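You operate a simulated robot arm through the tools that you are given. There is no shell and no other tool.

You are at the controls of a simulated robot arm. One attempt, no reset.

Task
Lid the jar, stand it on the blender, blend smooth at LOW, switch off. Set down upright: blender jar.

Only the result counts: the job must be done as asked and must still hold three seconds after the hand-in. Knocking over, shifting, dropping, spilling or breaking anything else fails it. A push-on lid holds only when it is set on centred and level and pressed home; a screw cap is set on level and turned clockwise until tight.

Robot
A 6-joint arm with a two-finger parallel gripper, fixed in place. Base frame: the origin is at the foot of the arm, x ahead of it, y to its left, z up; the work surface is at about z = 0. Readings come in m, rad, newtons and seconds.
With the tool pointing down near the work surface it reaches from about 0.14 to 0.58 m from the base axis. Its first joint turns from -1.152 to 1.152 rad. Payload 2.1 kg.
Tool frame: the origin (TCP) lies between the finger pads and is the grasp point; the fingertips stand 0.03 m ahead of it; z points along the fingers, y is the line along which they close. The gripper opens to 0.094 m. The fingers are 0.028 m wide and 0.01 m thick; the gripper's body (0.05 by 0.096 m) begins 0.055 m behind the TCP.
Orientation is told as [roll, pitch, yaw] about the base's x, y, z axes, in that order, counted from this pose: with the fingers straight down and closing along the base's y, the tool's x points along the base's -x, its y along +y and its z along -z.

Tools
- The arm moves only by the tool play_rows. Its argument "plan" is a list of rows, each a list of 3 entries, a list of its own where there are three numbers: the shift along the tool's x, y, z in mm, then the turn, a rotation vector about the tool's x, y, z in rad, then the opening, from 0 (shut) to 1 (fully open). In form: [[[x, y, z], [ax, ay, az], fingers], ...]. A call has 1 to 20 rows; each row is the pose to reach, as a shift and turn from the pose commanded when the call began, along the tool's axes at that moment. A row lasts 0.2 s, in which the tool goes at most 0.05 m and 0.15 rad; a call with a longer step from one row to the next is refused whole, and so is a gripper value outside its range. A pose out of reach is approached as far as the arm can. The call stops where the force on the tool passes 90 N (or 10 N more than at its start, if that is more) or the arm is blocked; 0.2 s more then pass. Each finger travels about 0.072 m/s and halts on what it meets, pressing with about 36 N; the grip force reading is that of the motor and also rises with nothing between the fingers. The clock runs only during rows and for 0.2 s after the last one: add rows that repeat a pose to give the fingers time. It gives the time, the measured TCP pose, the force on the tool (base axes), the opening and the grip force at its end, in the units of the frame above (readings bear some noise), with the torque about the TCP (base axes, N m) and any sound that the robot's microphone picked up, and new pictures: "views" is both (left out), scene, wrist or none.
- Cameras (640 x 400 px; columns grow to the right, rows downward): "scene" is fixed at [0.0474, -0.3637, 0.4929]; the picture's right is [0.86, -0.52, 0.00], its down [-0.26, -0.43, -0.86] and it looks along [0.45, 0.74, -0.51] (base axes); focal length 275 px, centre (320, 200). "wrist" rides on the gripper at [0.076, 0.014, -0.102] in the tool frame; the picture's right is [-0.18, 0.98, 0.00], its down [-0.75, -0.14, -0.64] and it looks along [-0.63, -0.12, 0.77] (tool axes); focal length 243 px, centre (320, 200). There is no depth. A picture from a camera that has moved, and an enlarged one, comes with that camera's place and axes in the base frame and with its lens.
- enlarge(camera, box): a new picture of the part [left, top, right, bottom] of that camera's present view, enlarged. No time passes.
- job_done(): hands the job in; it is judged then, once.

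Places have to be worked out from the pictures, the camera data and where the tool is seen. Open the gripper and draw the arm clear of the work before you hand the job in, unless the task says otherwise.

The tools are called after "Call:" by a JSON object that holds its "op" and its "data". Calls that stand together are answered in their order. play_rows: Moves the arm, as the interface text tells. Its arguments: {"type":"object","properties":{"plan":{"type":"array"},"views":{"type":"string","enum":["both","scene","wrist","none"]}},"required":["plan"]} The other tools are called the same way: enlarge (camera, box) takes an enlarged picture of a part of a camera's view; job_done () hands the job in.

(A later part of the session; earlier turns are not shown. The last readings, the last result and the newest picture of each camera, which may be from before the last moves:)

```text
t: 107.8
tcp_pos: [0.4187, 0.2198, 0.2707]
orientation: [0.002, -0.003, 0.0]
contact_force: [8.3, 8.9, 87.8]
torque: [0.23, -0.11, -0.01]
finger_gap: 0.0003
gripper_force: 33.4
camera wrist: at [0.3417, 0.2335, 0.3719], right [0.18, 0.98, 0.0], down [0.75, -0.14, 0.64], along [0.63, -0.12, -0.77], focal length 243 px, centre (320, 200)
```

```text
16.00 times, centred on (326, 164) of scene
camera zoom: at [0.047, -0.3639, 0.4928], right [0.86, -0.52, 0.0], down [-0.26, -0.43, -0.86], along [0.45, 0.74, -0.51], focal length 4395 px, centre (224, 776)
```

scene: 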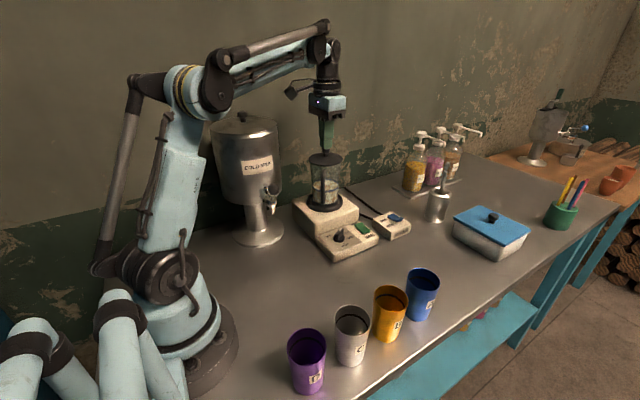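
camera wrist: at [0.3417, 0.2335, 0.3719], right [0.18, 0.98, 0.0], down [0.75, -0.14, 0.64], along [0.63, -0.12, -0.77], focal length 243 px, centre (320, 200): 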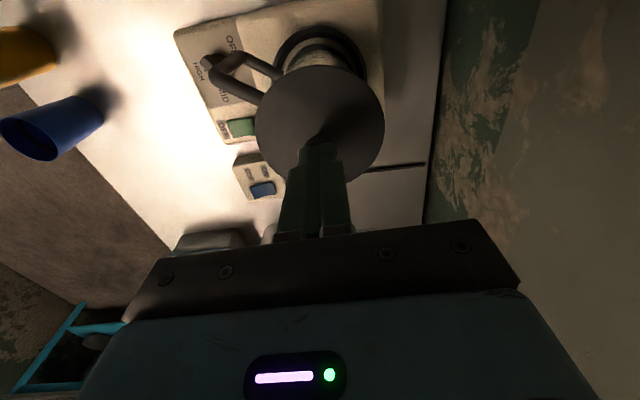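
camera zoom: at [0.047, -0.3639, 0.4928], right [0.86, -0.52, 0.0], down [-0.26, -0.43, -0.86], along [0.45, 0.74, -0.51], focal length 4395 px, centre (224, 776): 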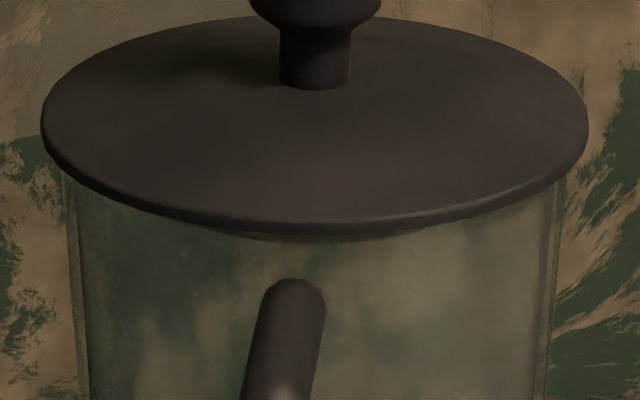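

88 N pressed on a well-centred, free lid. I raise, open the fingers, and come back to grip the knob for a finer pull test.

Call:
{"op": "play_rows", "data": {"plan": [[[0, 0, -6], [0, 0, 0], 0.0], [[0, 0, -20], [0, 0, 0], 0.2], [[0, 0, -34], [0, 0, 0], 0.45], [[0, 0, -34], [0, 0, 0], 0.45], [[0, 0, -34], [0, 0, 0], 0.45]], "views": "both"}}

Call:
{"op": "enlarge", "data": {"camera": "wrist", "box": [240, 10, 400, 150]}}

```text
t: 109.0
tcp_pos: [0.4185, 0.2193, 0.3028]
orientation: [0.001, 0.001, 0.002]
contact_force: [1.6, -0.2, 0.4]
torque: [0.01, 0.02, -0.02]
finger_gap: 0.0422
gripper_force: 0.2
camera wrist: at [0.3421, 0.2343, 0.4026], right [0.18, 0.98, 0.0], down [0.75, -0.14, 0.64], along [0.63, -0.12, -0.77], focal length 243 px, centre (320, 200)
```

scene: 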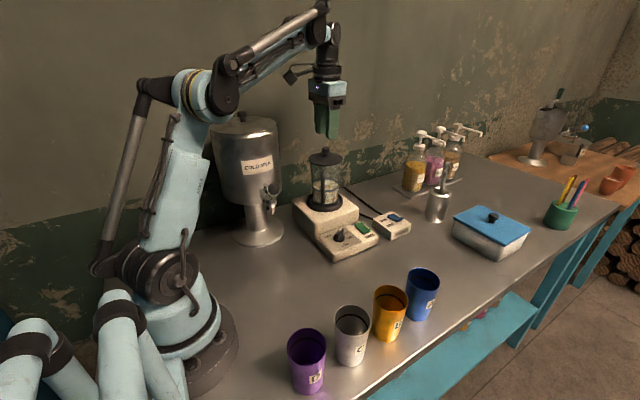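
wrist: 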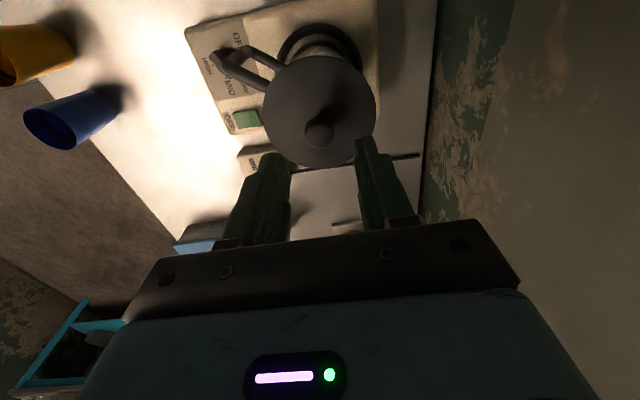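

```text
2.86 times, centred on (320, 80) of wrist
camera zoom: at [0.3421, 0.2343, 0.4026], right [0.18, 0.98, 0.0], down [0.75, -0.14, 0.64], along [0.63, -0.12, -0.77], focal length 693 px, centre (320, 543)
```

zoom: 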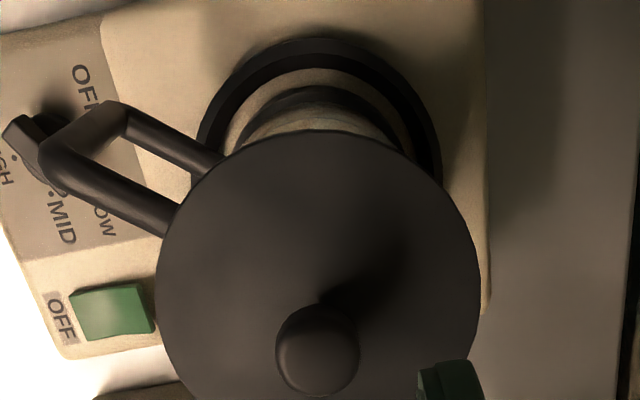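

I lower the open fingers around the knob and grip.

Call:
{"op": "play_rows", "data": {"plan": [[[0, 0, 15], [0, 0, 0], 0.45], [[0, 0, 32], [0, 0, 0], 0.45], [[0, 0, 47], [0, 0, 0], 0.45], [[0, 0, 52], [0, 0, 0], 0.45], [[0, 0, 52], [0, 0, 0], 0.45], [[0, 0, 52], [0, 0, 0], 0.3], [[0, 0, 52], [0, 0, 0], 0.22], [[0, 0, 52], [0, 0, 0], 0.1], [[0, 0, 52], [0, 0, 0], 0.1]], "views": "none"}}

Call:
{"op": "play_rows", "data": {"plan": [[[0, 0, -0.3], [0, 0, 0], 0.1]], "views": "none"}}

Call:
{"op": "play_rows", "data": {"plan": [[[0, 0, -0.3], [0, 0, 0], 0.1]], "views": "none"}}

Call:
{"op": "play_rows", "data": {"plan": [[[0, 0, -0.3], [0, 0, 0], 0.1]], "views": "none"}}

```text
t: 111.0
tcp_pos: [0.4187, 0.2192, 0.2497]
orientation: [0.001, -0.001, 0.0]
contact_force: [0.5, 1.2, 0.1]
torque: [-0.02, -0.01, -0.01]
finger_gap: 0.0203
gripper_force: 36.4
```

```text
t: 111.4
tcp_pos: [0.4181, 0.2199, 0.2497]
orientation: [0.001, 0.001, 0.0]
contact_force: [0.4, 0.7, -0.7]
torque: [0.02, 0.0, 0.0]
finger_gap: 0.0201
gripper_force: 35.4
```

```text
t: 111.8
tcp_pos: [0.4182, 0.22, 0.2503]
orientation: [0.002, 0.0, 0.001]
contact_force: [0.4, -0.7, -0.2]
torque: [-0.02, -0.01, 0.03]
finger_gap: 0.0202
gripper_force: 36.3
```

```text
t: 112.2
tcp_pos: [0.4183, 0.2193, 0.2507]
orientation: [0.0, -0.001, 0.0]
contact_force: [0.5, 0.2, 0.0]
torque: [0.01, 0.0, 0.0]
finger_gap: 0.0201
gripper_force: 36.0
```

The knob rises with no resistance, so the lid still isn't latched. I set it back, release, and will take a low, nearly horizontal look at the joint between flange and rim by tilting the hand.

Call:
{"op": "play_rows", "data": {"plan": [[[0, 0, 0.8], [0, 0, 0], 0.1], [[0, 0, 0.8], [0, 0, 0], 0.3], [[0, 0, 0.8], [0, 0, 0], 0.5], [[0, 0, 0.8], [0, 0, 0], 0.5], [[0, 0, -20], [0, 0, 0], 0.5], [[0, 0, -50], [0, 0, 0], 0.6], [[0, 0, -75], [0, 0, 0], 0.8], [[0, 0, -75], [0, 0, 0], 1.0]], "views": "both"}}

```text
t: 114.0
tcp_pos: [0.4178, 0.2193, 0.3258]
orientation: [0.0, 0.0, 0.001]
contact_force: [-0.5, -0.3, 0.3]
torque: [-0.01, 0.02, 0.0]
finger_gap: 0.0937
gripper_force: 0.1
camera wrist: at [0.3414, 0.2335, 0.4264], right [0.18, 0.98, 0.0], down [0.75, -0.14, 0.64], along [0.63, -0.12, -0.77], focal length 243 px, centre (320, 200)
```

scene: 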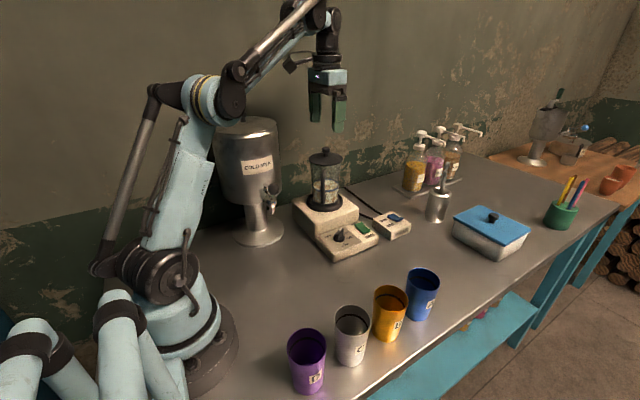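
wrist: 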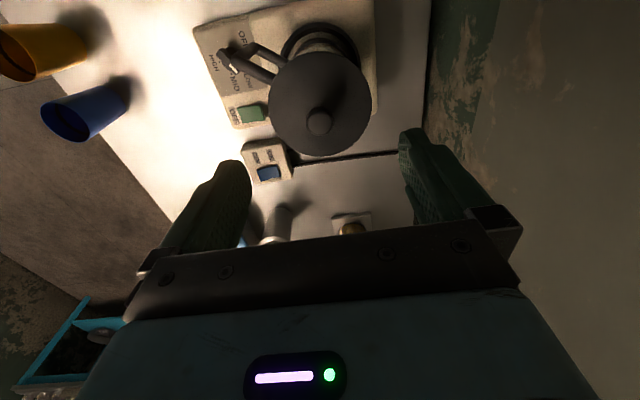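

I move back toward -y and turn to yaw 65° at this height, to prepare a tilted, low view of the lid joint.

Call:
{"op": "play_rows", "data": {"plan": [[[12.4, -15.1, 0], [0, 0, -0.1418], 1], [[24.7, -30.3, 0], [0, 0, -0.2835], 1], [[37, -45.4, 0], [0, 0, -0.4253], 1], [[49.4, -60.5, 0], [0, 0, -0.567], 1], [[61.8, -75.6, 0], [0, 0, -0.7088], 1], [[74.1, -90.8, 0], [0, 0, -0.8505], 1], [[86.5, -105.9, 0], [0, 0, -0.9923], 1], [[98.8, -121, 0], [0, 0, -1.134], 1], [[98.8, -121, 0], [0, 0, -1.134], 1]], "views": "none"}}

```text
t: 116.0
tcp_pos: [0.32, 0.0976, 0.3252]
orientation: [0.0, 0.0, 1.134]
contact_force: [-0.1, -0.6, -0.2]
torque: [0.03, 0.03, -0.02]
finger_gap: 0.0943
gripper_force: 0.2
```

Now I tilt the hand 40° and lower it so the camera looks almost horizontally at the lid's joint.

Call:
{"op": "play_rows", "data": {"plan": [[[0, 0, 20], [0, -0.14, 0], 1], [[0, 0, 42], [0, -0.28, 0], 1], [[0, 0, 65], [0, -0.42, 0], 1], [[0, 0, 90], [0, -0.56, 0], 1], [[0, 0, 112], [0, -0.698, 0], 1], [[0, 0, 118], [0, -0.698, 0], 1], [[0, 0, 118], [0, -0.698, 0], 1]], "views": "both"}}

```text
t: 117.6
tcp_pos: [0.319, 0.0995, 0.2069]
orientation: [0.0, -0.7, 1.134]
contact_force: [0.1, 0.3, 0.4]
torque: [0.05, -0.01, 0.04]
finger_gap: 0.0939
gripper_force: 0.1
camera wrist: at [0.2538, -0.008, 0.2352], right [-0.83, 0.54, 0.12], down [0.2, 0.09, 0.98], along [0.52, 0.83, -0.18], focal length 243 px, centre (320, 200)
```

scene: 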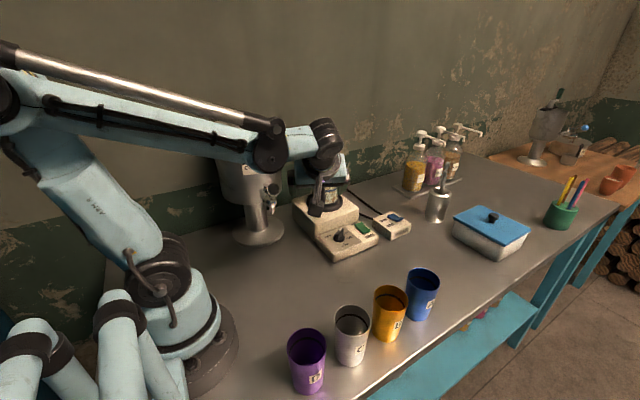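
wrist: 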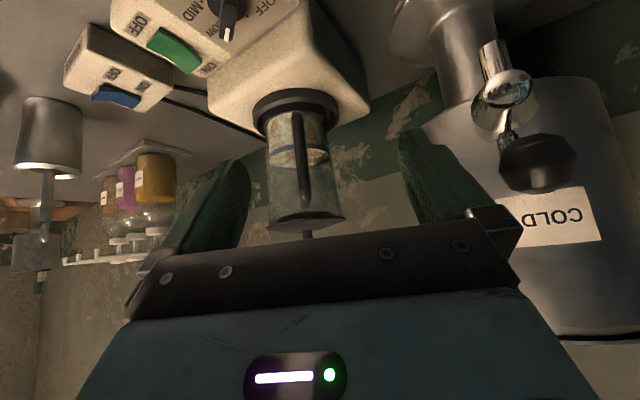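

Excellent view of the jar (upside down in the picture). I zoom in on the lid and rim.

Call:
{"op": "enlarge", "data": {"camera": "wrist", "box": [255, 185, 355, 240]}}

Call:
{"op": "enlarge", "data": {"camera": "wrist", "box": [245, 80, 355, 240]}}

Call:
{"op": "enlarge", "data": {"camera": "wrist", "box": [240, 85, 350, 150]}}

```text
6.40 times, centred on (305, 212) of wrist
camera zoom: at [0.2538, -0.008, 0.2352], right [-0.83, 0.54, 0.12], down [0.2, 0.09, 0.98], along [0.52, 0.83, -0.18], focal length 1553 px, centre (416, 120)
```

zoom: 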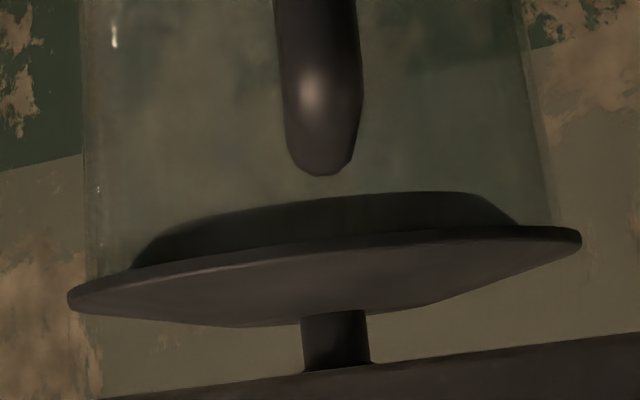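

```text
2.50 times, centred on (300, 160) of wrist
camera zoom: at [0.2538, -0.008, 0.2352], right [-0.83, 0.54, 0.12], down [0.2, 0.09, 0.98], along [0.52, 0.83, -0.18], focal length 606 px, centre (370, 300)
```

zoom: 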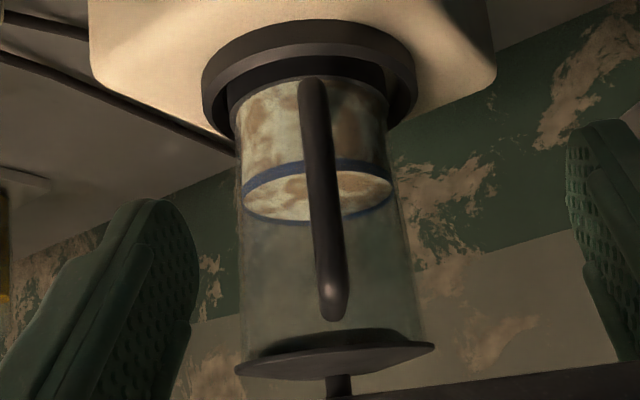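

```text
5.82 times, centred on (295, 118) of wrist
camera zoom: at [0.2538, -0.008, 0.2352], right [-0.83, 0.54, 0.12], down [0.2, 0.09, 0.98], along [0.52, 0.83, -0.18], focal length 1412 px, centre (466, 680)
```

zoom: 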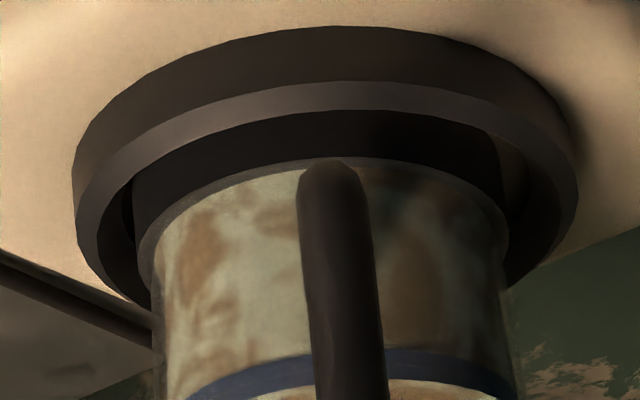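

The low view shows the flange lying on the rim all around with the plug inside, offset sideways by roughly 1 mm. I compare with the scene view of the present state.

Call:
{"op": "enlarge", "data": {"camera": "wrist", "box": [258, 200, 298, 230]}}

Call:
{"op": "enlarge", "data": {"camera": "wrist", "box": [320, 195, 352, 230]}}

Call:
{"op": "enlarge", "data": {"camera": "wrist", "box": [286, 205, 326, 235]}}

```text
13.33 times, centred on (278, 215) of wrist
camera zoom: at [0.2538, -0.008, 0.2352], right [-0.83, 0.54, 0.12], down [0.2, 0.09, 0.98], along [0.52, 0.83, -0.18], focal length 3235 px, centre (880, 0)
```

zoom: 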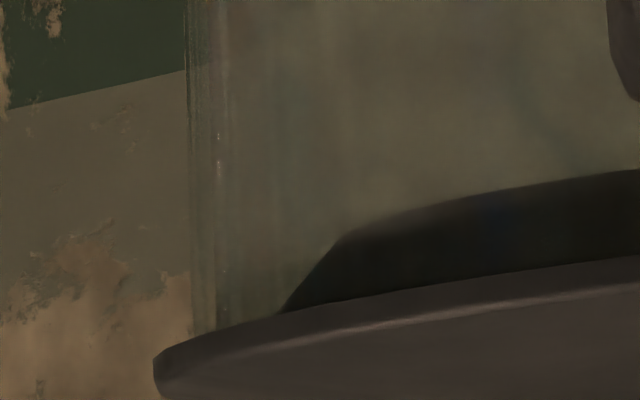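

```text
11.43 times, centred on (336, 212) of wrist
camera zoom: at [0.2538, -0.008, 0.2352], right [-0.83, 0.54, 0.12], down [0.2, 0.09, 0.98], along [0.52, 0.83, -0.18], focal length 2773 px, centre (137, 57)
```

zoom: 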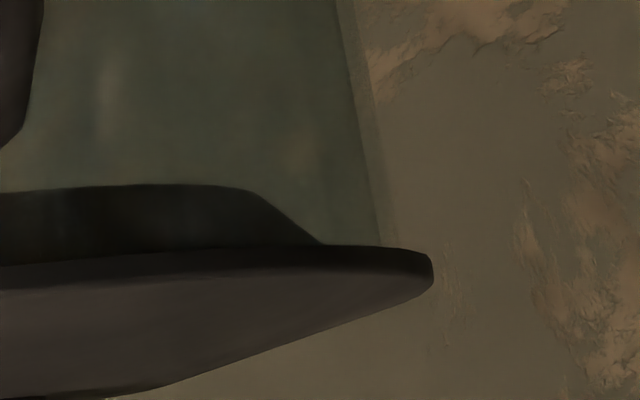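

```text
13.33 times, centred on (306, 220) of wrist
camera zoom: at [0.2538, -0.008, 0.2352], right [-0.83, 0.54, 0.12], down [0.2, 0.09, 0.98], along [0.52, 0.83, -0.18], focal length 3235 px, centre (507, -67)
```

zoom: 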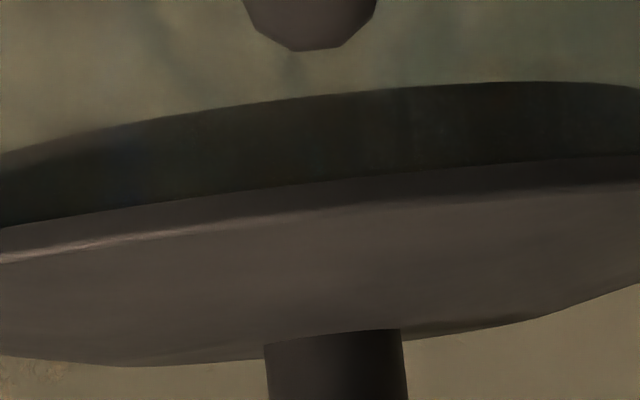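

In this direction the plug has equal gaps to the glass on both sides (5.8 vs 5.9 mm), so it's centred here. I need the other direction: I swing the tilted camera around to look from about 55° further round.

Call:
{"op": "play_rows", "data": {"plan": [[[4.7, -25.3, -3.9], [-0.089, 0, -0.106], 1], [[6.6, -48.7, -5.5], [-0.178, 0, -0.212], 1], [[5.6, -70.6, -4.7], [-0.267, 0, -0.318], 1], [[1.9, -90.7, -1.6], [-0.356, 0, -0.424], 1], [[-4.7, -109, 4], [-0.445, 0, -0.53], 1], [[-14.2, -125.6, 12], [-0.534, 0, -0.636], 1], [[-26.5, -140.5, 22.3], [-0.6229, 0, -0.742], 1], [[-26.5, -140.5, 22.3], [-0.6229, 0, -0.742], 1]], "views": "both"}}

```text
t: 119.4
tcp_pos: [0.461, 0.0707, 0.2065]
orientation: [0.001, -0.698, 2.104]
contact_force: [-0.6, -0.1, 0.6]
torque: [0.04, 0.02, 0.0]
finger_gap: 0.0942
gripper_force: 0.1
camera wrist: at [0.5119, -0.0448, 0.2341], right [-0.92, -0.38, 0.12], down [0.04, 0.21, 0.98], along [-0.39, 0.9, -0.18], focal length 243 px, centre (320, 200)
```

scene: 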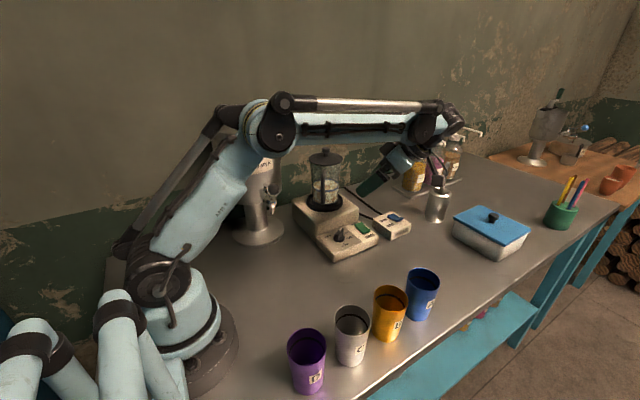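
wrist: 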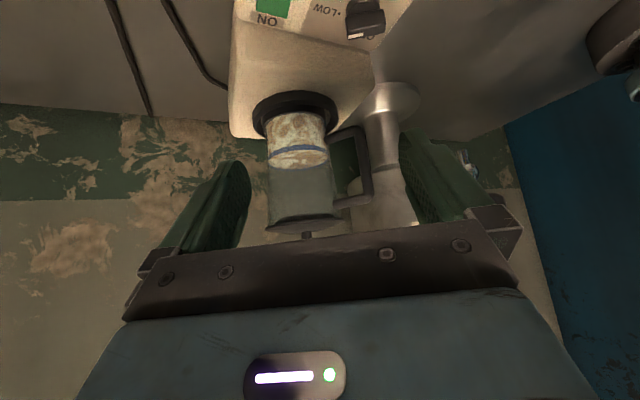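

Now I see the jar from the other side. I zoom in on the lid joint again, left and right.

Call:
{"op": "enlarge", "data": {"camera": "wrist", "box": [260, 200, 350, 245]}}

Call:
{"op": "enlarge", "data": {"camera": "wrist", "box": [260, 210, 300, 240]}}

Call:
{"op": "enlarge", "data": {"camera": "wrist", "box": [310, 200, 350, 230]}}

Call:
{"op": "enlarge", "data": {"camera": "wrist", "box": [245, 85, 365, 155]}}

```text
7.11 times, centred on (305, 222) of wrist
camera zoom: at [0.5119, -0.0448, 0.2341], right [-0.92, -0.38, 0.12], down [0.04, 0.21, 0.98], along [-0.39, 0.9, -0.18], focal length 1725 px, centre (427, 40)
```

zoom: 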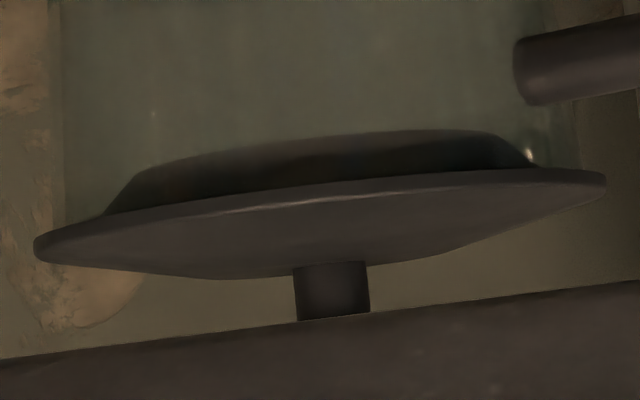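

```text
13.33 times, centred on (280, 225) of wrist
camera zoom: at [0.5119, -0.0448, 0.2341], right [-0.92, -0.38, 0.12], down [0.04, 0.21, 0.98], along [-0.39, 0.9, -0.18], focal length 3235 px, centre (853, -133)
```

zoom: 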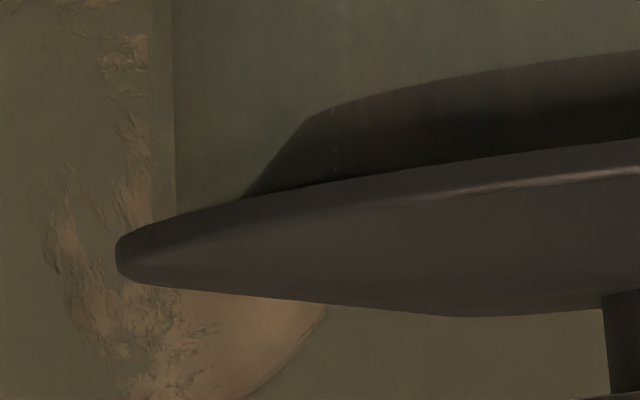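

```text
13.33 times, centred on (330, 215) of wrist
camera zoom: at [0.5119, -0.0448, 0.2341], right [-0.92, -0.38, 0.12], down [0.04, 0.21, 0.98], along [-0.39, 0.9, -0.18], focal length 3235 px, centre (187, 0)
```

zoom: 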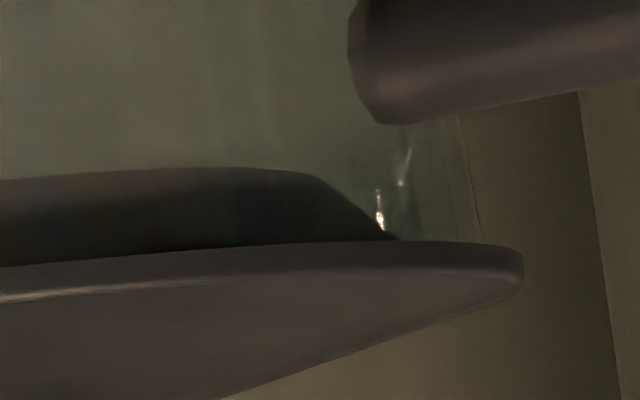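

```text
5.33 times, centred on (305, 120) of wrist
camera zoom: at [0.5119, -0.0448, 0.2341], right [-0.92, -0.38, 0.12], down [0.04, 0.21, 0.98], along [-0.39, 0.9, -0.18], focal length 1294 px, centre (400, 627)
```

zoom: 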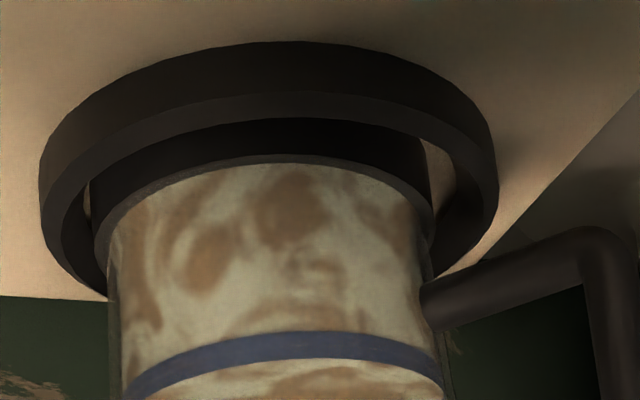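

Seen from two directions the lid is level within 0.2° and centred within about 0.5 mm, flange flat on the rim. It only needs a firm final press with nothing pulling on it afterwards. I first untilt and raise the hand.

Call:
{"op": "play_rows", "data": {"plan": [[[-12, 0, -14], [0, 0.1, 0], 1], [[-24, 0, -29], [0, 0.23, 0], 1], [[-37, 0, -44], [0, 0.36, 0], 0.7], [[-50, 0, -60], [0, 0.49, 0], 0.5], [[-62, 0, -74], [0, 0.6, 0], 0.3], [[-71, 0, -84], [0, 0.698, 0], 0.1], [[-71, 0, -84], [0, 0.698, 0], 0.0], [[-71, 0, -84], [0, 0.698, 0], 0.0]], "views": "none"}}

```text
t: 121.2
tcp_pos: [0.4606, 0.0689, 0.3179]
orientation: [0.0, 0.0, 2.102]
contact_force: [0.1, 0.5, 0.6]
torque: [0.0, -0.02, -0.01]
finger_gap: 0.0
gripper_force: 32.8
```

I return above the lid with closed fingers at yaw 90°.

Call:
{"op": "play_rows", "data": {"plan": [[[-30, -8, 0], [0, 0, 0.106], 0], [[-61, -16, 0], [0, 0, 0.212], 0], [[-92, -24, 0], [0, 0, 0.318], 0], [[-123, -32, 0], [0, 0, 0.425], 0], [[-151.6, -39.5, 0], [0, 0, 0.531], 0], [[-151.6, -39.5, 0], [0, 0, 0.531], 0], [[-151.6, -39.5, 0], [0, 0, 0.531], 0]], "views": "both"}}

Call:
{"op": "enlarge", "data": {"camera": "wrist", "box": [240, 20, 400, 160]}}

```text
t: 122.8
tcp_pos: [0.4171, 0.22, 0.3194]
orientation: [0.001, 0.0, 1.571]
contact_force: [-0.6, 1.3, -0.4]
torque: [0.02, -0.02, 0.03]
finger_gap: 0.0
gripper_force: 33.0
camera wrist: at [0.4038, 0.1434, 0.4193], right [-0.98, 0.18, 0.0], down [0.14, 0.75, 0.64], along [0.12, 0.63, -0.77], focal length 243 px, centre (320, 200)
```

scene: 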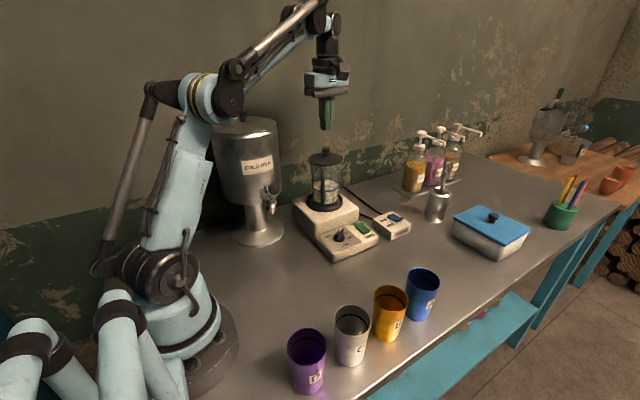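
wrist: 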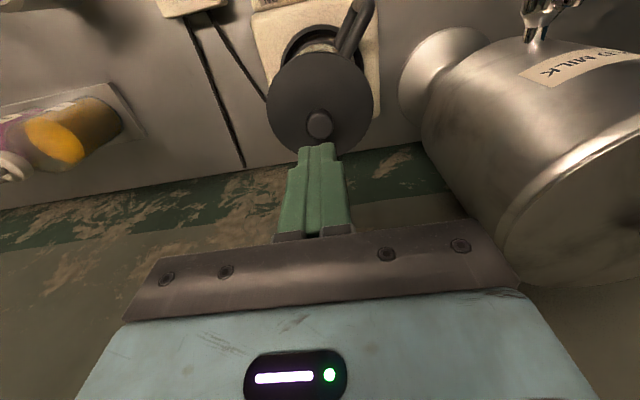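

```text
2.86 times, centred on (320, 90) of wrist
camera zoom: at [0.4038, 0.1434, 0.4193], right [-0.98, 0.18, 0.0], down [0.14, 0.75, 0.64], along [0.12, 0.63, -0.77], focal length 693 px, centre (320, 514)
```

zoom: 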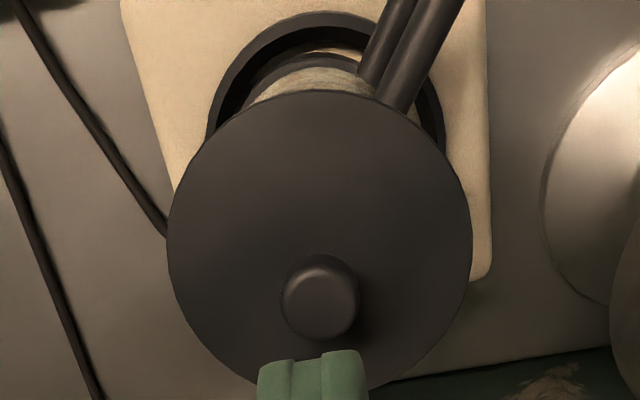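

The knob is under the fingertips within a millimetre. I lower to just above it and then press down in steps.

Call:
{"op": "play_rows", "data": {"plan": [[[0.5, 0, 12], [0, 0, 0], 0], [[0.5, 0, 26], [0, 0, 0], 0], [[0.5, 0, 37], [0, 0, 0], 0], [[0.5, 0, 41], [0, 0, 0], 0], [[0.5, 0, 43], [0, 0, 0], 0], [[0.5, 0, 44.5], [0, 0, 0], 0], [[0.5, 0, 44.5], [0, 0, 0], 0]], "views": "none"}}

```text
t: 124.4
tcp_pos: [0.4184, 0.2206, 0.273]
orientation: [0.001, 0.0, 1.571]
contact_force: [0.0, -0.4, 0.6]
torque: [0.04, 0.02, 0.0]
finger_gap: 0.0
gripper_force: 32.5
```

Call:
{"op": "play_rows", "data": {"plan": [[[0, 0, 0.7], [0, 0, 0], 0], [[0, 0, 1.4], [0, 0, 0], 0], [[0, 0, 1.4], [0, 0, 0], 0]], "views": "none"}}

Call:
{"op": "play_rows", "data": {"plan": [[[0, 0, 0.7], [0, 0, 0], 0], [[0, 0, 1.4], [0, 0, 0], 0], [[0, 0, 1.4], [0, 0, 0], 0]], "views": "none"}}

```text
t: 125.2
tcp_pos: [0.4193, 0.221, 0.2719]
orientation: [0.0, -0.002, 1.572]
contact_force: [2.4, -0.6, 5.4]
torque: [-0.03, -0.07, 0.01]
finger_gap: 0.0001
gripper_force: 33.3
```

```text
t: 126.0
tcp_pos: [0.4189, 0.2206, 0.2706]
orientation: [-0.003, -0.003, 1.57]
contact_force: [11.0, 1.6, 51.6]
torque: [-0.15, -0.31, 0.05]
finger_gap: 0.0
gripper_force: 33.0
```

52 N with an 11 N side force in x; I shift 0.5 mm toward +x to remove it and press on to ~80 N.

Call:
{"op": "play_rows", "data": {"plan": [[[0, -0.6, 0], [0, 0, 0], 0], [[0, -0.6, 0.6], [0, 0, 0], 0], [[0, -0.6, 1.2], [0, 0, 0], 0], [[0, -0.6, 1.2], [0, 0, 0], 0]], "views": "both"}}

Call:
{"op": "enlarge", "data": {"camera": "scene", "box": [306, 152, 346, 176]}}

```text
t: 127.0
tcp_pos: [0.419, 0.2199, 0.2713]
orientation: [0.0, -0.002, 1.57]
contact_force: [6.4, 2.4, 68.7]
torque: [-0.08, -0.21, 0.0]
finger_gap: 0.0
gripper_force: 32.7
camera wrist: at [0.4046, 0.1445, 0.3719], right [-0.98, 0.18, 0.0], down [0.14, 0.75, 0.64], along [0.12, 0.63, -0.77], focal length 243 px, centre (320, 200)
```

scene: 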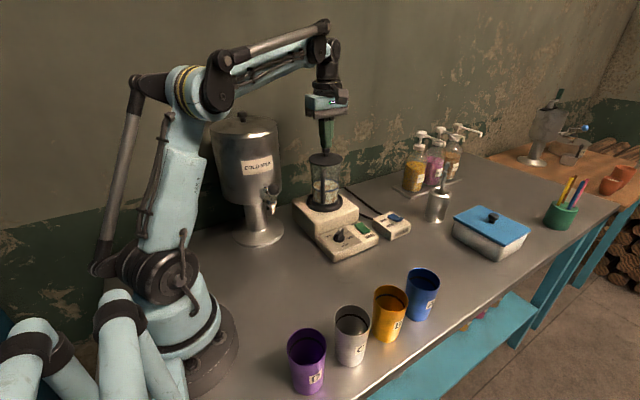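
wrist: 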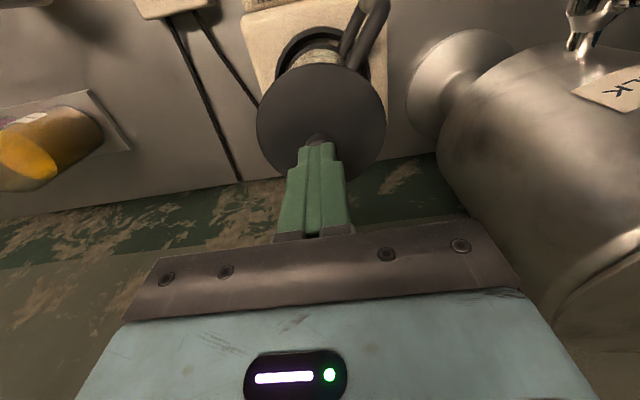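

```text
16.00 times, centred on (326, 164) of scene
camera zoom: at [0.0471, -0.3639, 0.4928], right [0.86, -0.52, 0.0], down [-0.26, -0.43, -0.86], along [0.45, 0.74, -0.51], focal length 4395 px, centre (224, 776)
```

zoom: 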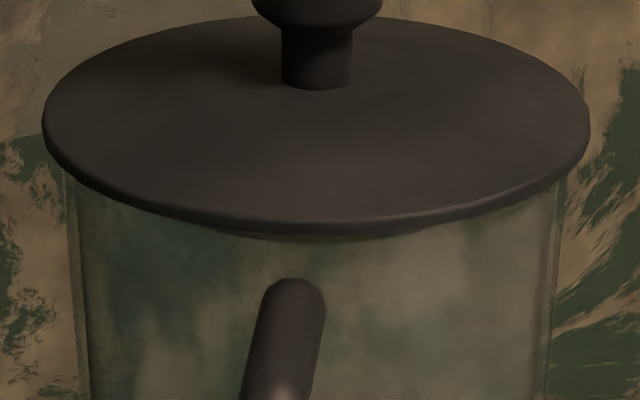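

69 N. I press a little further toward 85 N, then hold for a moment.

Call:
{"op": "play_rows", "data": {"plan": [[[0, -0.3, 0.5], [0, 0, 0], 0], [[0, -0.3, 0.9], [0, 0, 0], 0], [[0, -0.3, 0.9], [0, 0, 0], 0], [[0, -0.3, 0.9], [0, 0, 0], 0], [[0, -0.3, 0.9], [0, 0, 0], 0]], "views": "none"}}

```text
t: 128.2
tcp_pos: [0.419, 0.222, 0.2713]
orientation: [0.001, -0.001, 1.57]
contact_force: [-2.5, -1.6, 79.0]
torque: [-0.25, 0.07, -0.01]
finger_gap: 0.0
gripper_force: 32.9
```

79 N with almost no side force: a clean press. I release upward, open, and grip the knob again for one careful pull test.

Call:
{"op": "play_rows", "data": {"plan": [[[0, 0, -6], [0, 0, 0], 0], [[0, 0, -20], [0, 0, 0], 0.2], [[0, 0, -34], [0, 0, 0], 0.45], [[0, 0, -34], [0, 0, 0], 0.45], [[0, 0, -20], [0, 0, 0], 0.45], [[0, 0, 0], [0, 0, 0], 0.45], [[0, 0, 14], [0, 0, 0], 0.45], [[0, 0, 19], [0, 0, 0], 0.45], [[0, 0, 19], [0, 0, 0], 0.45]], "views": "scene"}}

Call:
{"op": "enlarge", "data": {"camera": "scene", "box": [300, 135, 350, 175]}}

```text
t: 130.2
tcp_pos: [0.4191, 0.2206, 0.2496]
orientation: [0.001, 0.0, 1.571]
contact_force: [0.4, 0.4, -0.3]
torque: [0.02, 0.02, -0.05]
finger_gap: 0.0423
gripper_force: 0.1
```

scene: 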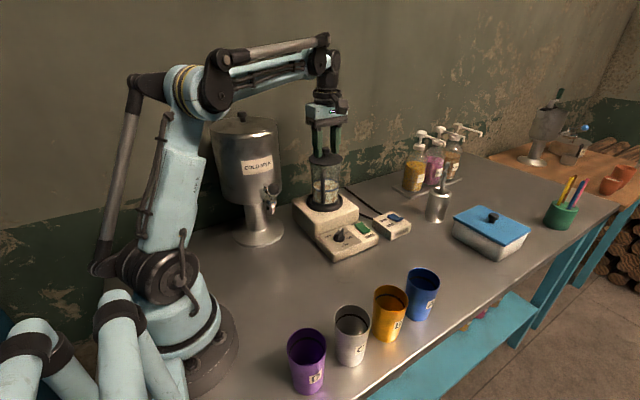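

```text
10.00 times, centred on (325, 155) of scene
camera zoom: at [0.0474, -0.3637, 0.4929], right [0.86, -0.52, 0.0], down [-0.26, -0.43, -0.86], along [0.45, 0.74, -0.51], focal length 2747 px, centre (270, 650)
```

zoom: 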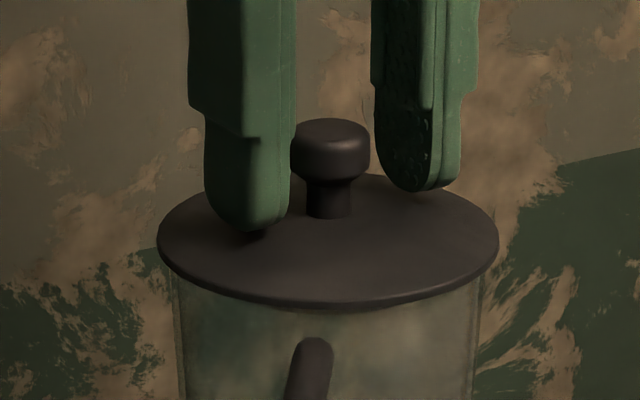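

Fingers straddle the knob without touching. I close and then pull up gently by 2 mm while watching.

Call:
{"op": "play_rows", "data": {"plan": [[[0, 0, 0], [0, 0, 0], 0.3], [[0, 0, 0], [0, 0, 0], 0.2], [[0, 0, 0], [0, 0, 0], 0.1], [[0, 0, 0], [0, 0, 0], 0.1], [[0, 0, 0], [0, 0, 0], 0.1]], "views": "none"}}

Call:
{"op": "play_rows", "data": {"plan": [[[0, 0, -0.6], [0, 0, 0], 0.1], [[0, 0, -1.2], [0, 0, 0], 0.1]], "views": "scene"}}

Call:
{"op": "enlarge", "data": {"camera": "scene", "box": [306, 152, 346, 176]}}

```text
t: 131.4
tcp_pos: [0.42, 0.2221, 0.2499]
orientation: [-0.001, 0.001, 1.57]
contact_force: [-1.9, 0.2, 1.8]
torque: [0.01, 0.07, 0.01]
finger_gap: 0.0206
gripper_force: 36.3
```

```text
t: 132.0
tcp_pos: [0.4191, 0.2212, 0.2506]
orientation: [0.0, -0.001, 1.571]
contact_force: [-1.1, 0.2, 0.7]
torque: [-0.02, 0.02, 0.03]
finger_gap: 0.0201
gripper_force: 36.3
```

scene: 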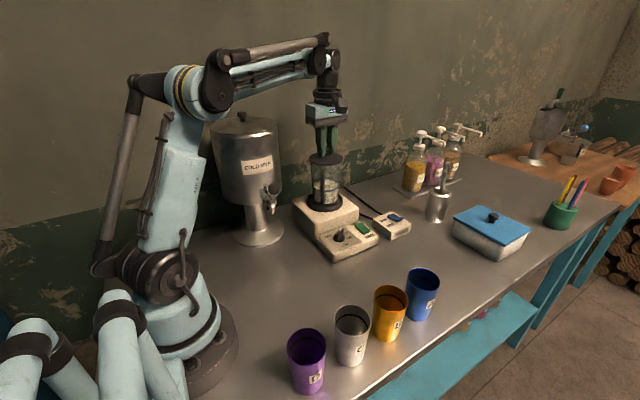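

```text
16.00 times, centred on (326, 164) of scene
camera zoom: at [0.0474, -0.3637, 0.4929], right [0.86, -0.52, 0.0], down [-0.26, -0.43, -0.86], along [0.45, 0.74, -0.51], focal length 4395 px, centre (224, 776)
```

zoom: 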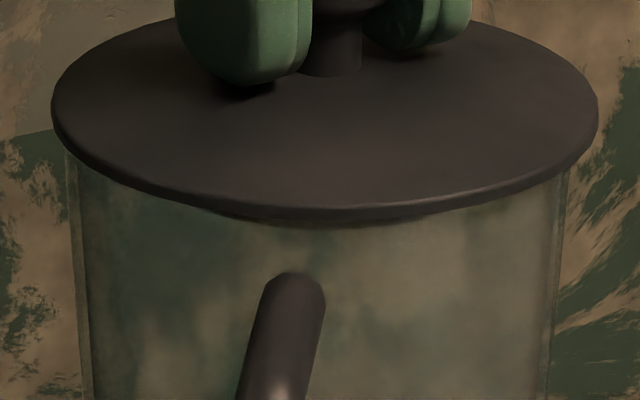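

Inconclusive yet; I pull 1.5 mm more and compare lid and jar heights.

Call:
{"op": "play_rows", "data": {"plan": [[[0, 0, -0.8], [0, 0, 0], 0.1], [[0, 0, -1.6], [0, 0, 0], 0.1], [[0, 0, -1.6], [0, 0, 0], 0.1]], "views": "both"}}

Call:
{"op": "enlarge", "data": {"camera": "scene", "box": [306, 152, 346, 176]}}

Call:
{"op": "enlarge", "data": {"camera": "scene", "box": [300, 176, 350, 216]}}

```text
t: 132.8
tcp_pos: [0.4196, 0.221, 0.2528]
orientation: [0.001, 0.0, 1.57]
contact_force: [0.0, 0.2, -0.9]
torque: [0.0, 0.0, 0.02]
finger_gap: 0.0201
gripper_force: 35.6
camera wrist: at [0.4057, 0.1446, 0.3528], right [-0.98, 0.18, 0.0], down [0.14, 0.75, 0.64], along [0.12, 0.63, -0.77], focal length 243 px, centre (320, 200)
```

scene: 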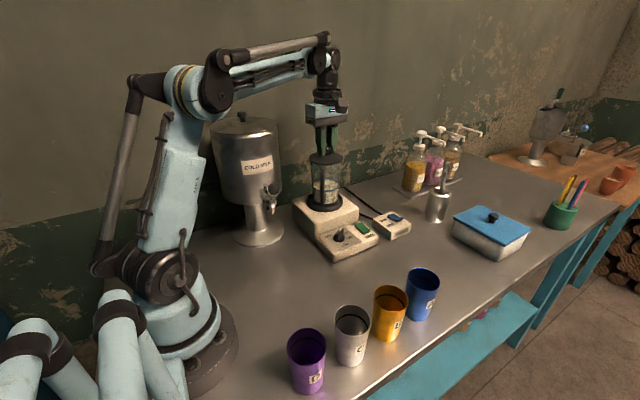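
wrist: 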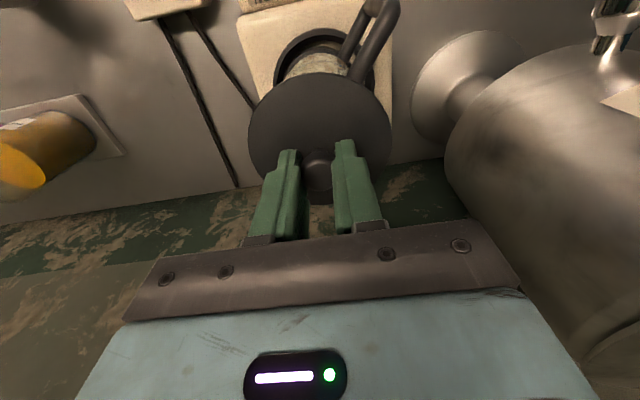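

```text
16.00 times, centred on (326, 164) of scene
camera zoom: at [0.0474, -0.3637, 0.4929], right [0.86, -0.52, 0.0], down [-0.26, -0.43, -0.86], along [0.45, 0.74, -0.51], focal length 4395 px, centre (224, 776)
```

zoom: 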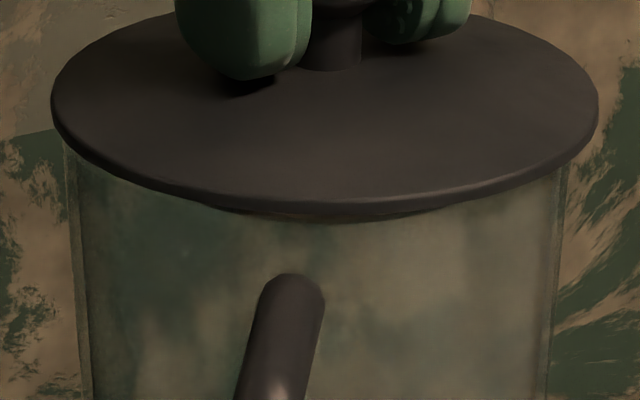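

```text
10.00 times, centred on (325, 196) of scene
camera zoom: at [0.0474, -0.3637, 0.4929], right [0.86, -0.52, 0.0], down [-0.26, -0.43, -0.86], along [0.45, 0.74, -0.51], focal length 2747 px, centre (270, 240)
```

zoom: 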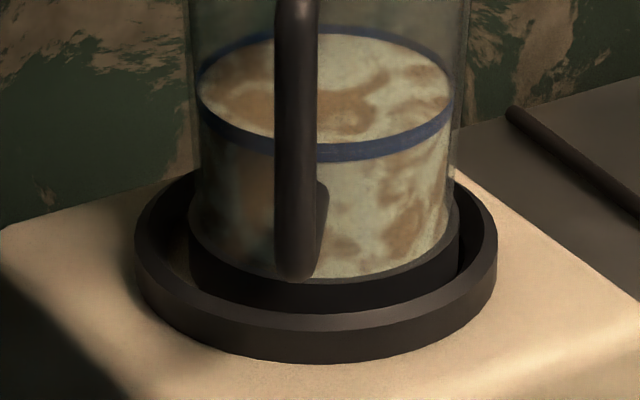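

The lid again lifts freely; a one‑armed robot must be able to pull such a lid off, so a pull test probably tells nothing. I will set it back centred, press it firmly and leave it. First I measure the present offset between lid and jar.

Call:
{"op": "enlarge", "data": {"camera": "wrist", "box": [240, 30, 400, 130]}}

Call:
{"op": "enlarge", "data": {"camera": "scene", "box": [302, 160, 350, 190]}}

```text
4.00 times, centred on (320, 80) of wrist
camera zoom: at [0.4057, 0.1446, 0.3528], right [-0.98, 0.18, 0.0], down [0.14, 0.75, 0.64], along [0.12, 0.63, -0.77], focal length 970 px, centre (320, 680)
```

zoom: 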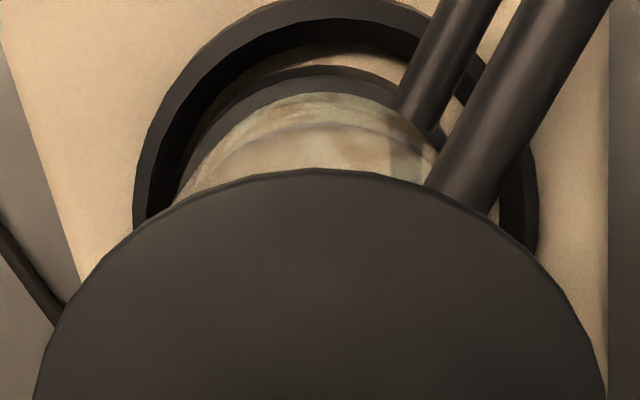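

```text
13.33 times, centred on (326, 175) of scene
camera zoom: at [0.0474, -0.3637, 0.4929], right [0.86, -0.52, 0.0], down [-0.26, -0.43, -0.86], along [0.45, 0.74, -0.51], focal length 3663 px, centre (240, 533)
```

zoom: 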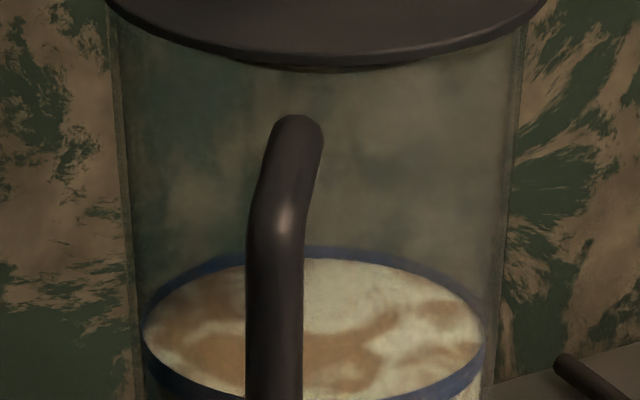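

The lid must move about (-0.75, +1.65) mm to be concentric with the jar. I shift, lower to light contact and release it.

Call:
{"op": "play_rows", "data": {"plan": [[[-1.65, 0.75, 0], [0, 0, 0], 0.1], [[-1.65, 0.75, 0], [0, 0, 0], 0.1], [[-1.65, 0.75, 1.5], [0, 0, 0], 0.1], [[-1.65, 0.75, 2.8], [0, 0, 0], 0.1], [[-1.65, 0.75, 2.8], [0, 0, 0], 0.1]], "views": "both"}}

Call:
{"op": "enlarge", "data": {"camera": "scene", "box": [306, 152, 346, 176]}}

Call:
{"op": "enlarge", "data": {"camera": "wrist", "box": [240, 30, 400, 130]}}

```text
t: 134.0
tcp_pos: [0.4181, 0.2225, 0.2493]
orientation: [0.0, 0.002, 1.572]
contact_force: [-1.1, -1.3, 20.5]
torque: [0.07, 0.08, 0.09]
finger_gap: 0.0199
gripper_force: 36.6
camera wrist: at [0.4046, 0.1458, 0.3506], right [-0.98, 0.18, 0.0], down [0.14, 0.75, 0.64], along [0.12, 0.63, -0.77], focal length 243 px, centre (320, 200)
```

scene: 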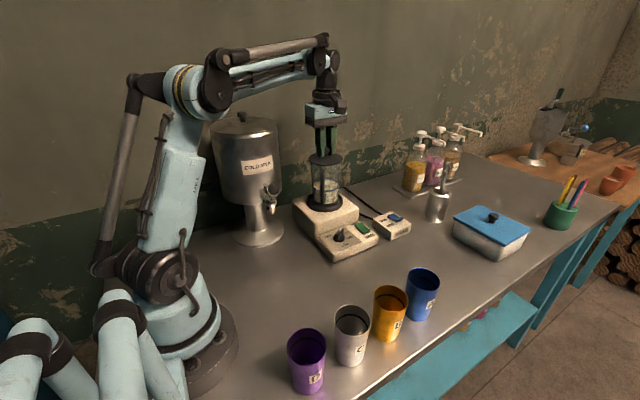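
wrist: 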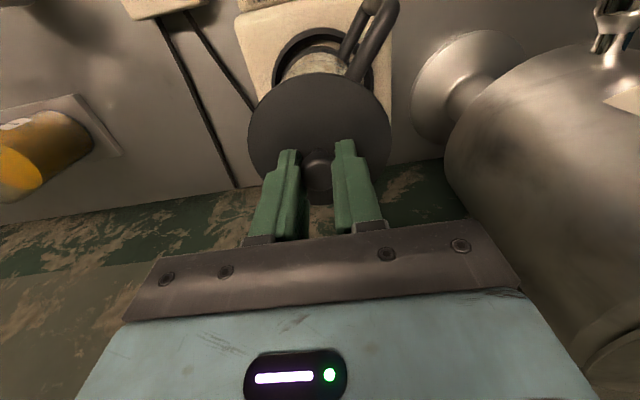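

```text
16.00 times, centred on (326, 164) of scene
camera zoom: at [0.0473, -0.3638, 0.4929], right [0.86, -0.52, 0.0], down [-0.26, -0.43, -0.86], along [0.45, 0.74, -0.51], focal length 4395 px, centre (224, 776)
```

zoom: 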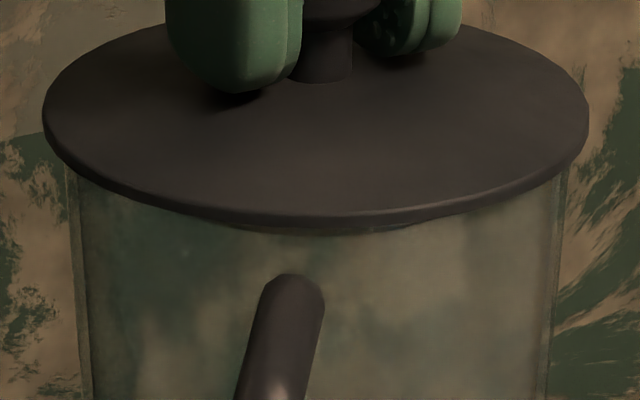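

```text
4.00 times, centred on (320, 80) of wrist
camera zoom: at [0.4046, 0.1458, 0.3506], right [-0.98, 0.18, 0.0], down [0.14, 0.75, 0.64], along [0.12, 0.63, -0.77], focal length 970 px, centre (320, 680)
```

zoom: 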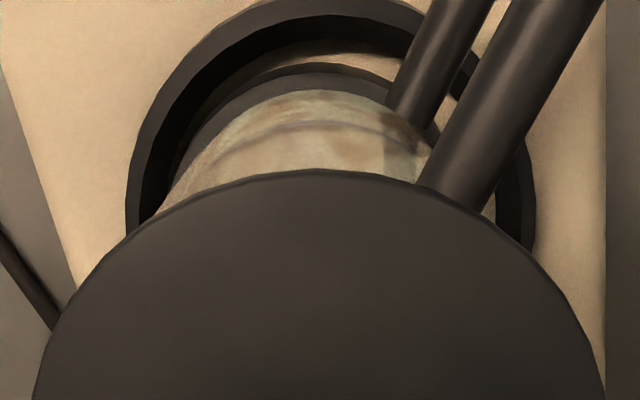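

Now lid and jar agree within ~0.5 mm in both views. I press to ~45 N while gripped, hold, ease off and release.

Call:
{"op": "play_rows", "data": {"plan": [[[0, 0, 0.5], [0, 0, 0], 0.0], [[0, 0, 1.1], [0, 0, 0], 0.0], [[0, 0, 1.1], [0, 0, 0], 0.0], [[0, 0, 1.1], [0, 0, 0], 0.0]], "views": "none"}}

Call:
{"op": "play_rows", "data": {"plan": [[[0, 0, -1], [0, 0, 0], 0.0], [[0, 0, -1.8], [0, 0, 0], 0.0], [[0, 0, -1.8], [0, 0, 0], 0.25], [[0, 0, -1.8], [0, 0, 0], 0.45], [[0, 0, -1.8], [0, 0, 0], 0.45], [[0, 0, -20], [0, 0, 0], 0.45], [[0, 0, -45], [0, 0, 0], 0.3], [[0, 0, -58], [0, 0, 0], 0.1], [[0, 0, -58], [0, 0, 0], 0.0], [[0, 0, -58], [0, 0, 0], 0.0]], "views": "both"}}

Call:
{"op": "enlarge", "data": {"camera": "wrist", "box": [240, 20, 400, 160]}}

Call:
{"op": "enlarge", "data": {"camera": "scene", "box": [296, 130, 356, 175]}}

```text
t: 135.0
tcp_pos: [0.4186, 0.2222, 0.2499]
orientation: [0.0, 0.002, 1.572]
contact_force: [-4.6, -10.9, 40.7]
torque: [-0.57, 0.11, 0.09]
finger_gap: 0.02
gripper_force: 35.9
```

```text
t: 137.2
tcp_pos: [0.4169, 0.2239, 0.3075]
orientation: [0.0, 0.002, 1.571]
contact_force: [0.2, 0.5, -0.3]
torque: [-0.01, 0.01, -0.04]
finger_gap: 0.0
gripper_force: 33.1
camera wrist: at [0.4045, 0.1475, 0.4085], right [-0.98, 0.18, 0.0], down [0.14, 0.75, 0.64], along [0.12, 0.63, -0.77], focal length 243 px, centre (320, 200)
```

scene: 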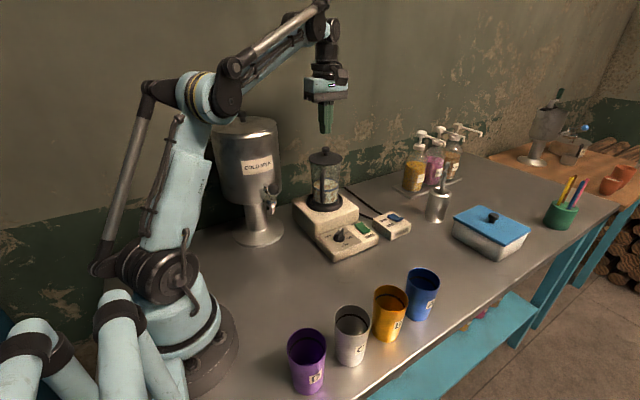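
wrist: 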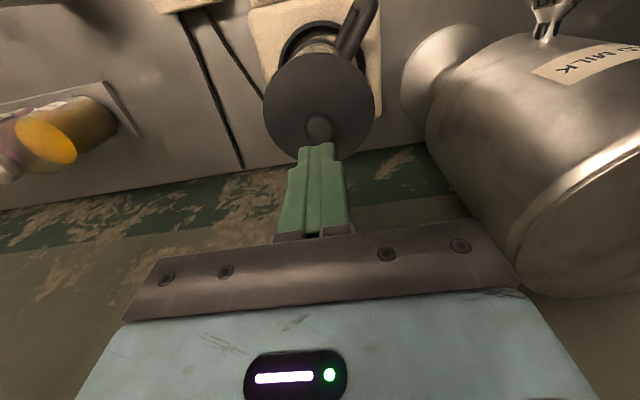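

```text
2.86 times, centred on (320, 90) of wrist
camera zoom: at [0.4045, 0.1475, 0.4085], right [-0.98, 0.18, 0.0], down [0.14, 0.75, 0.64], along [0.12, 0.63, -0.77], focal length 693 px, centre (320, 514)
```

zoom: 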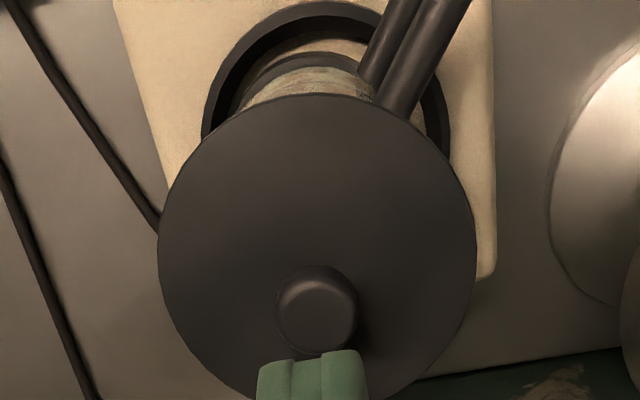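

```text
8.89 times, centred on (326, 152) of scene
camera zoom: at [0.0474, -0.3637, 0.4929], right [0.86, -0.52, 0.0], down [-0.26, -0.43, -0.86], along [0.45, 0.74, -0.51], focal length 2442 px, centre (267, 622)
```

zoom: 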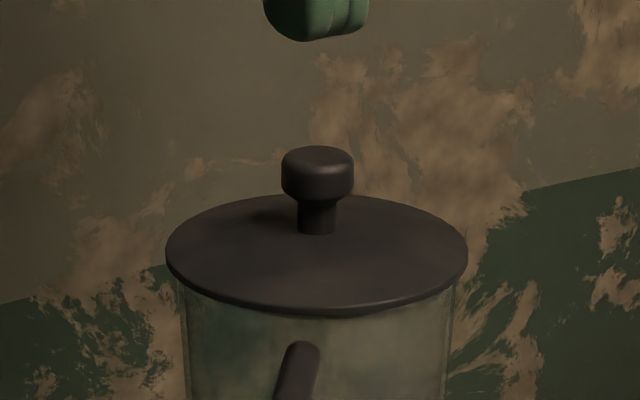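

I align the closed fingertips over the knob and give a final firm press.

Call:
{"op": "play_rows", "data": {"plan": [[[1.2, -1, 8], [0, 0, 0], 0], [[1.2, -1, 20], [0, 0, 0], 0], [[1.2, -1, 29], [0, 0, 0], 0], [[1.2, -1, 33], [0, 0, 0], 0], [[1.2, -1, 34.5], [0, 0, 0], 0], [[1.2, -1, 34.5], [0, 0, 0], 0]], "views": "none"}}

Call:
{"op": "play_rows", "data": {"plan": [[[0, 0, 0.7], [0, 0, 0], 0], [[0, 0, 1.4], [0, 0, 0], 0], [[0, 0, 1.4], [0, 0, 0], 0]], "views": "none"}}

```text
t: 138.6
tcp_pos: [0.4191, 0.2219, 0.2732]
orientation: [0.001, 0.0, 1.57]
contact_force: [0.4, 0.0, -0.2]
torque: [-0.02, 0.0, -0.02]
finger_gap: 0.0002
gripper_force: 33.3
```

```text
t: 139.4
tcp_pos: [0.4177, 0.2211, 0.2708]
orientation: [-0.003, -0.004, 1.571]
contact_force: [8.8, 8.0, 51.6]
torque: [0.3, -0.26, -0.01]
finger_gap: 0.0
gripper_force: 32.7
```

52 N; I relieve the side force by 0.6 mm toward +x,+y and press on.

Call:
{"op": "play_rows", "data": {"plan": [[[-0.6, -0.6, 0], [0, 0, 0], 0], [[-0.6, -0.6, 0.6], [0, 0, 0], 0], [[-0.6, -0.6, 1.2], [0, 0, 0], 0], [[-0.6, -0.6, 1.2], [0, 0, 0], 0], [[-0.6, -0.6, 1.2], [0, 0, 0], 0]], "views": "none"}}

```text
t: 140.6
tcp_pos: [0.4194, 0.221, 0.2712]
orientation: [0.0, -0.001, 1.572]
contact_force: [2.0, -5.7, 66.2]
torque: [-0.15, -0.04, -0.02]
finger_gap: 0.0001
gripper_force: 32.7
```

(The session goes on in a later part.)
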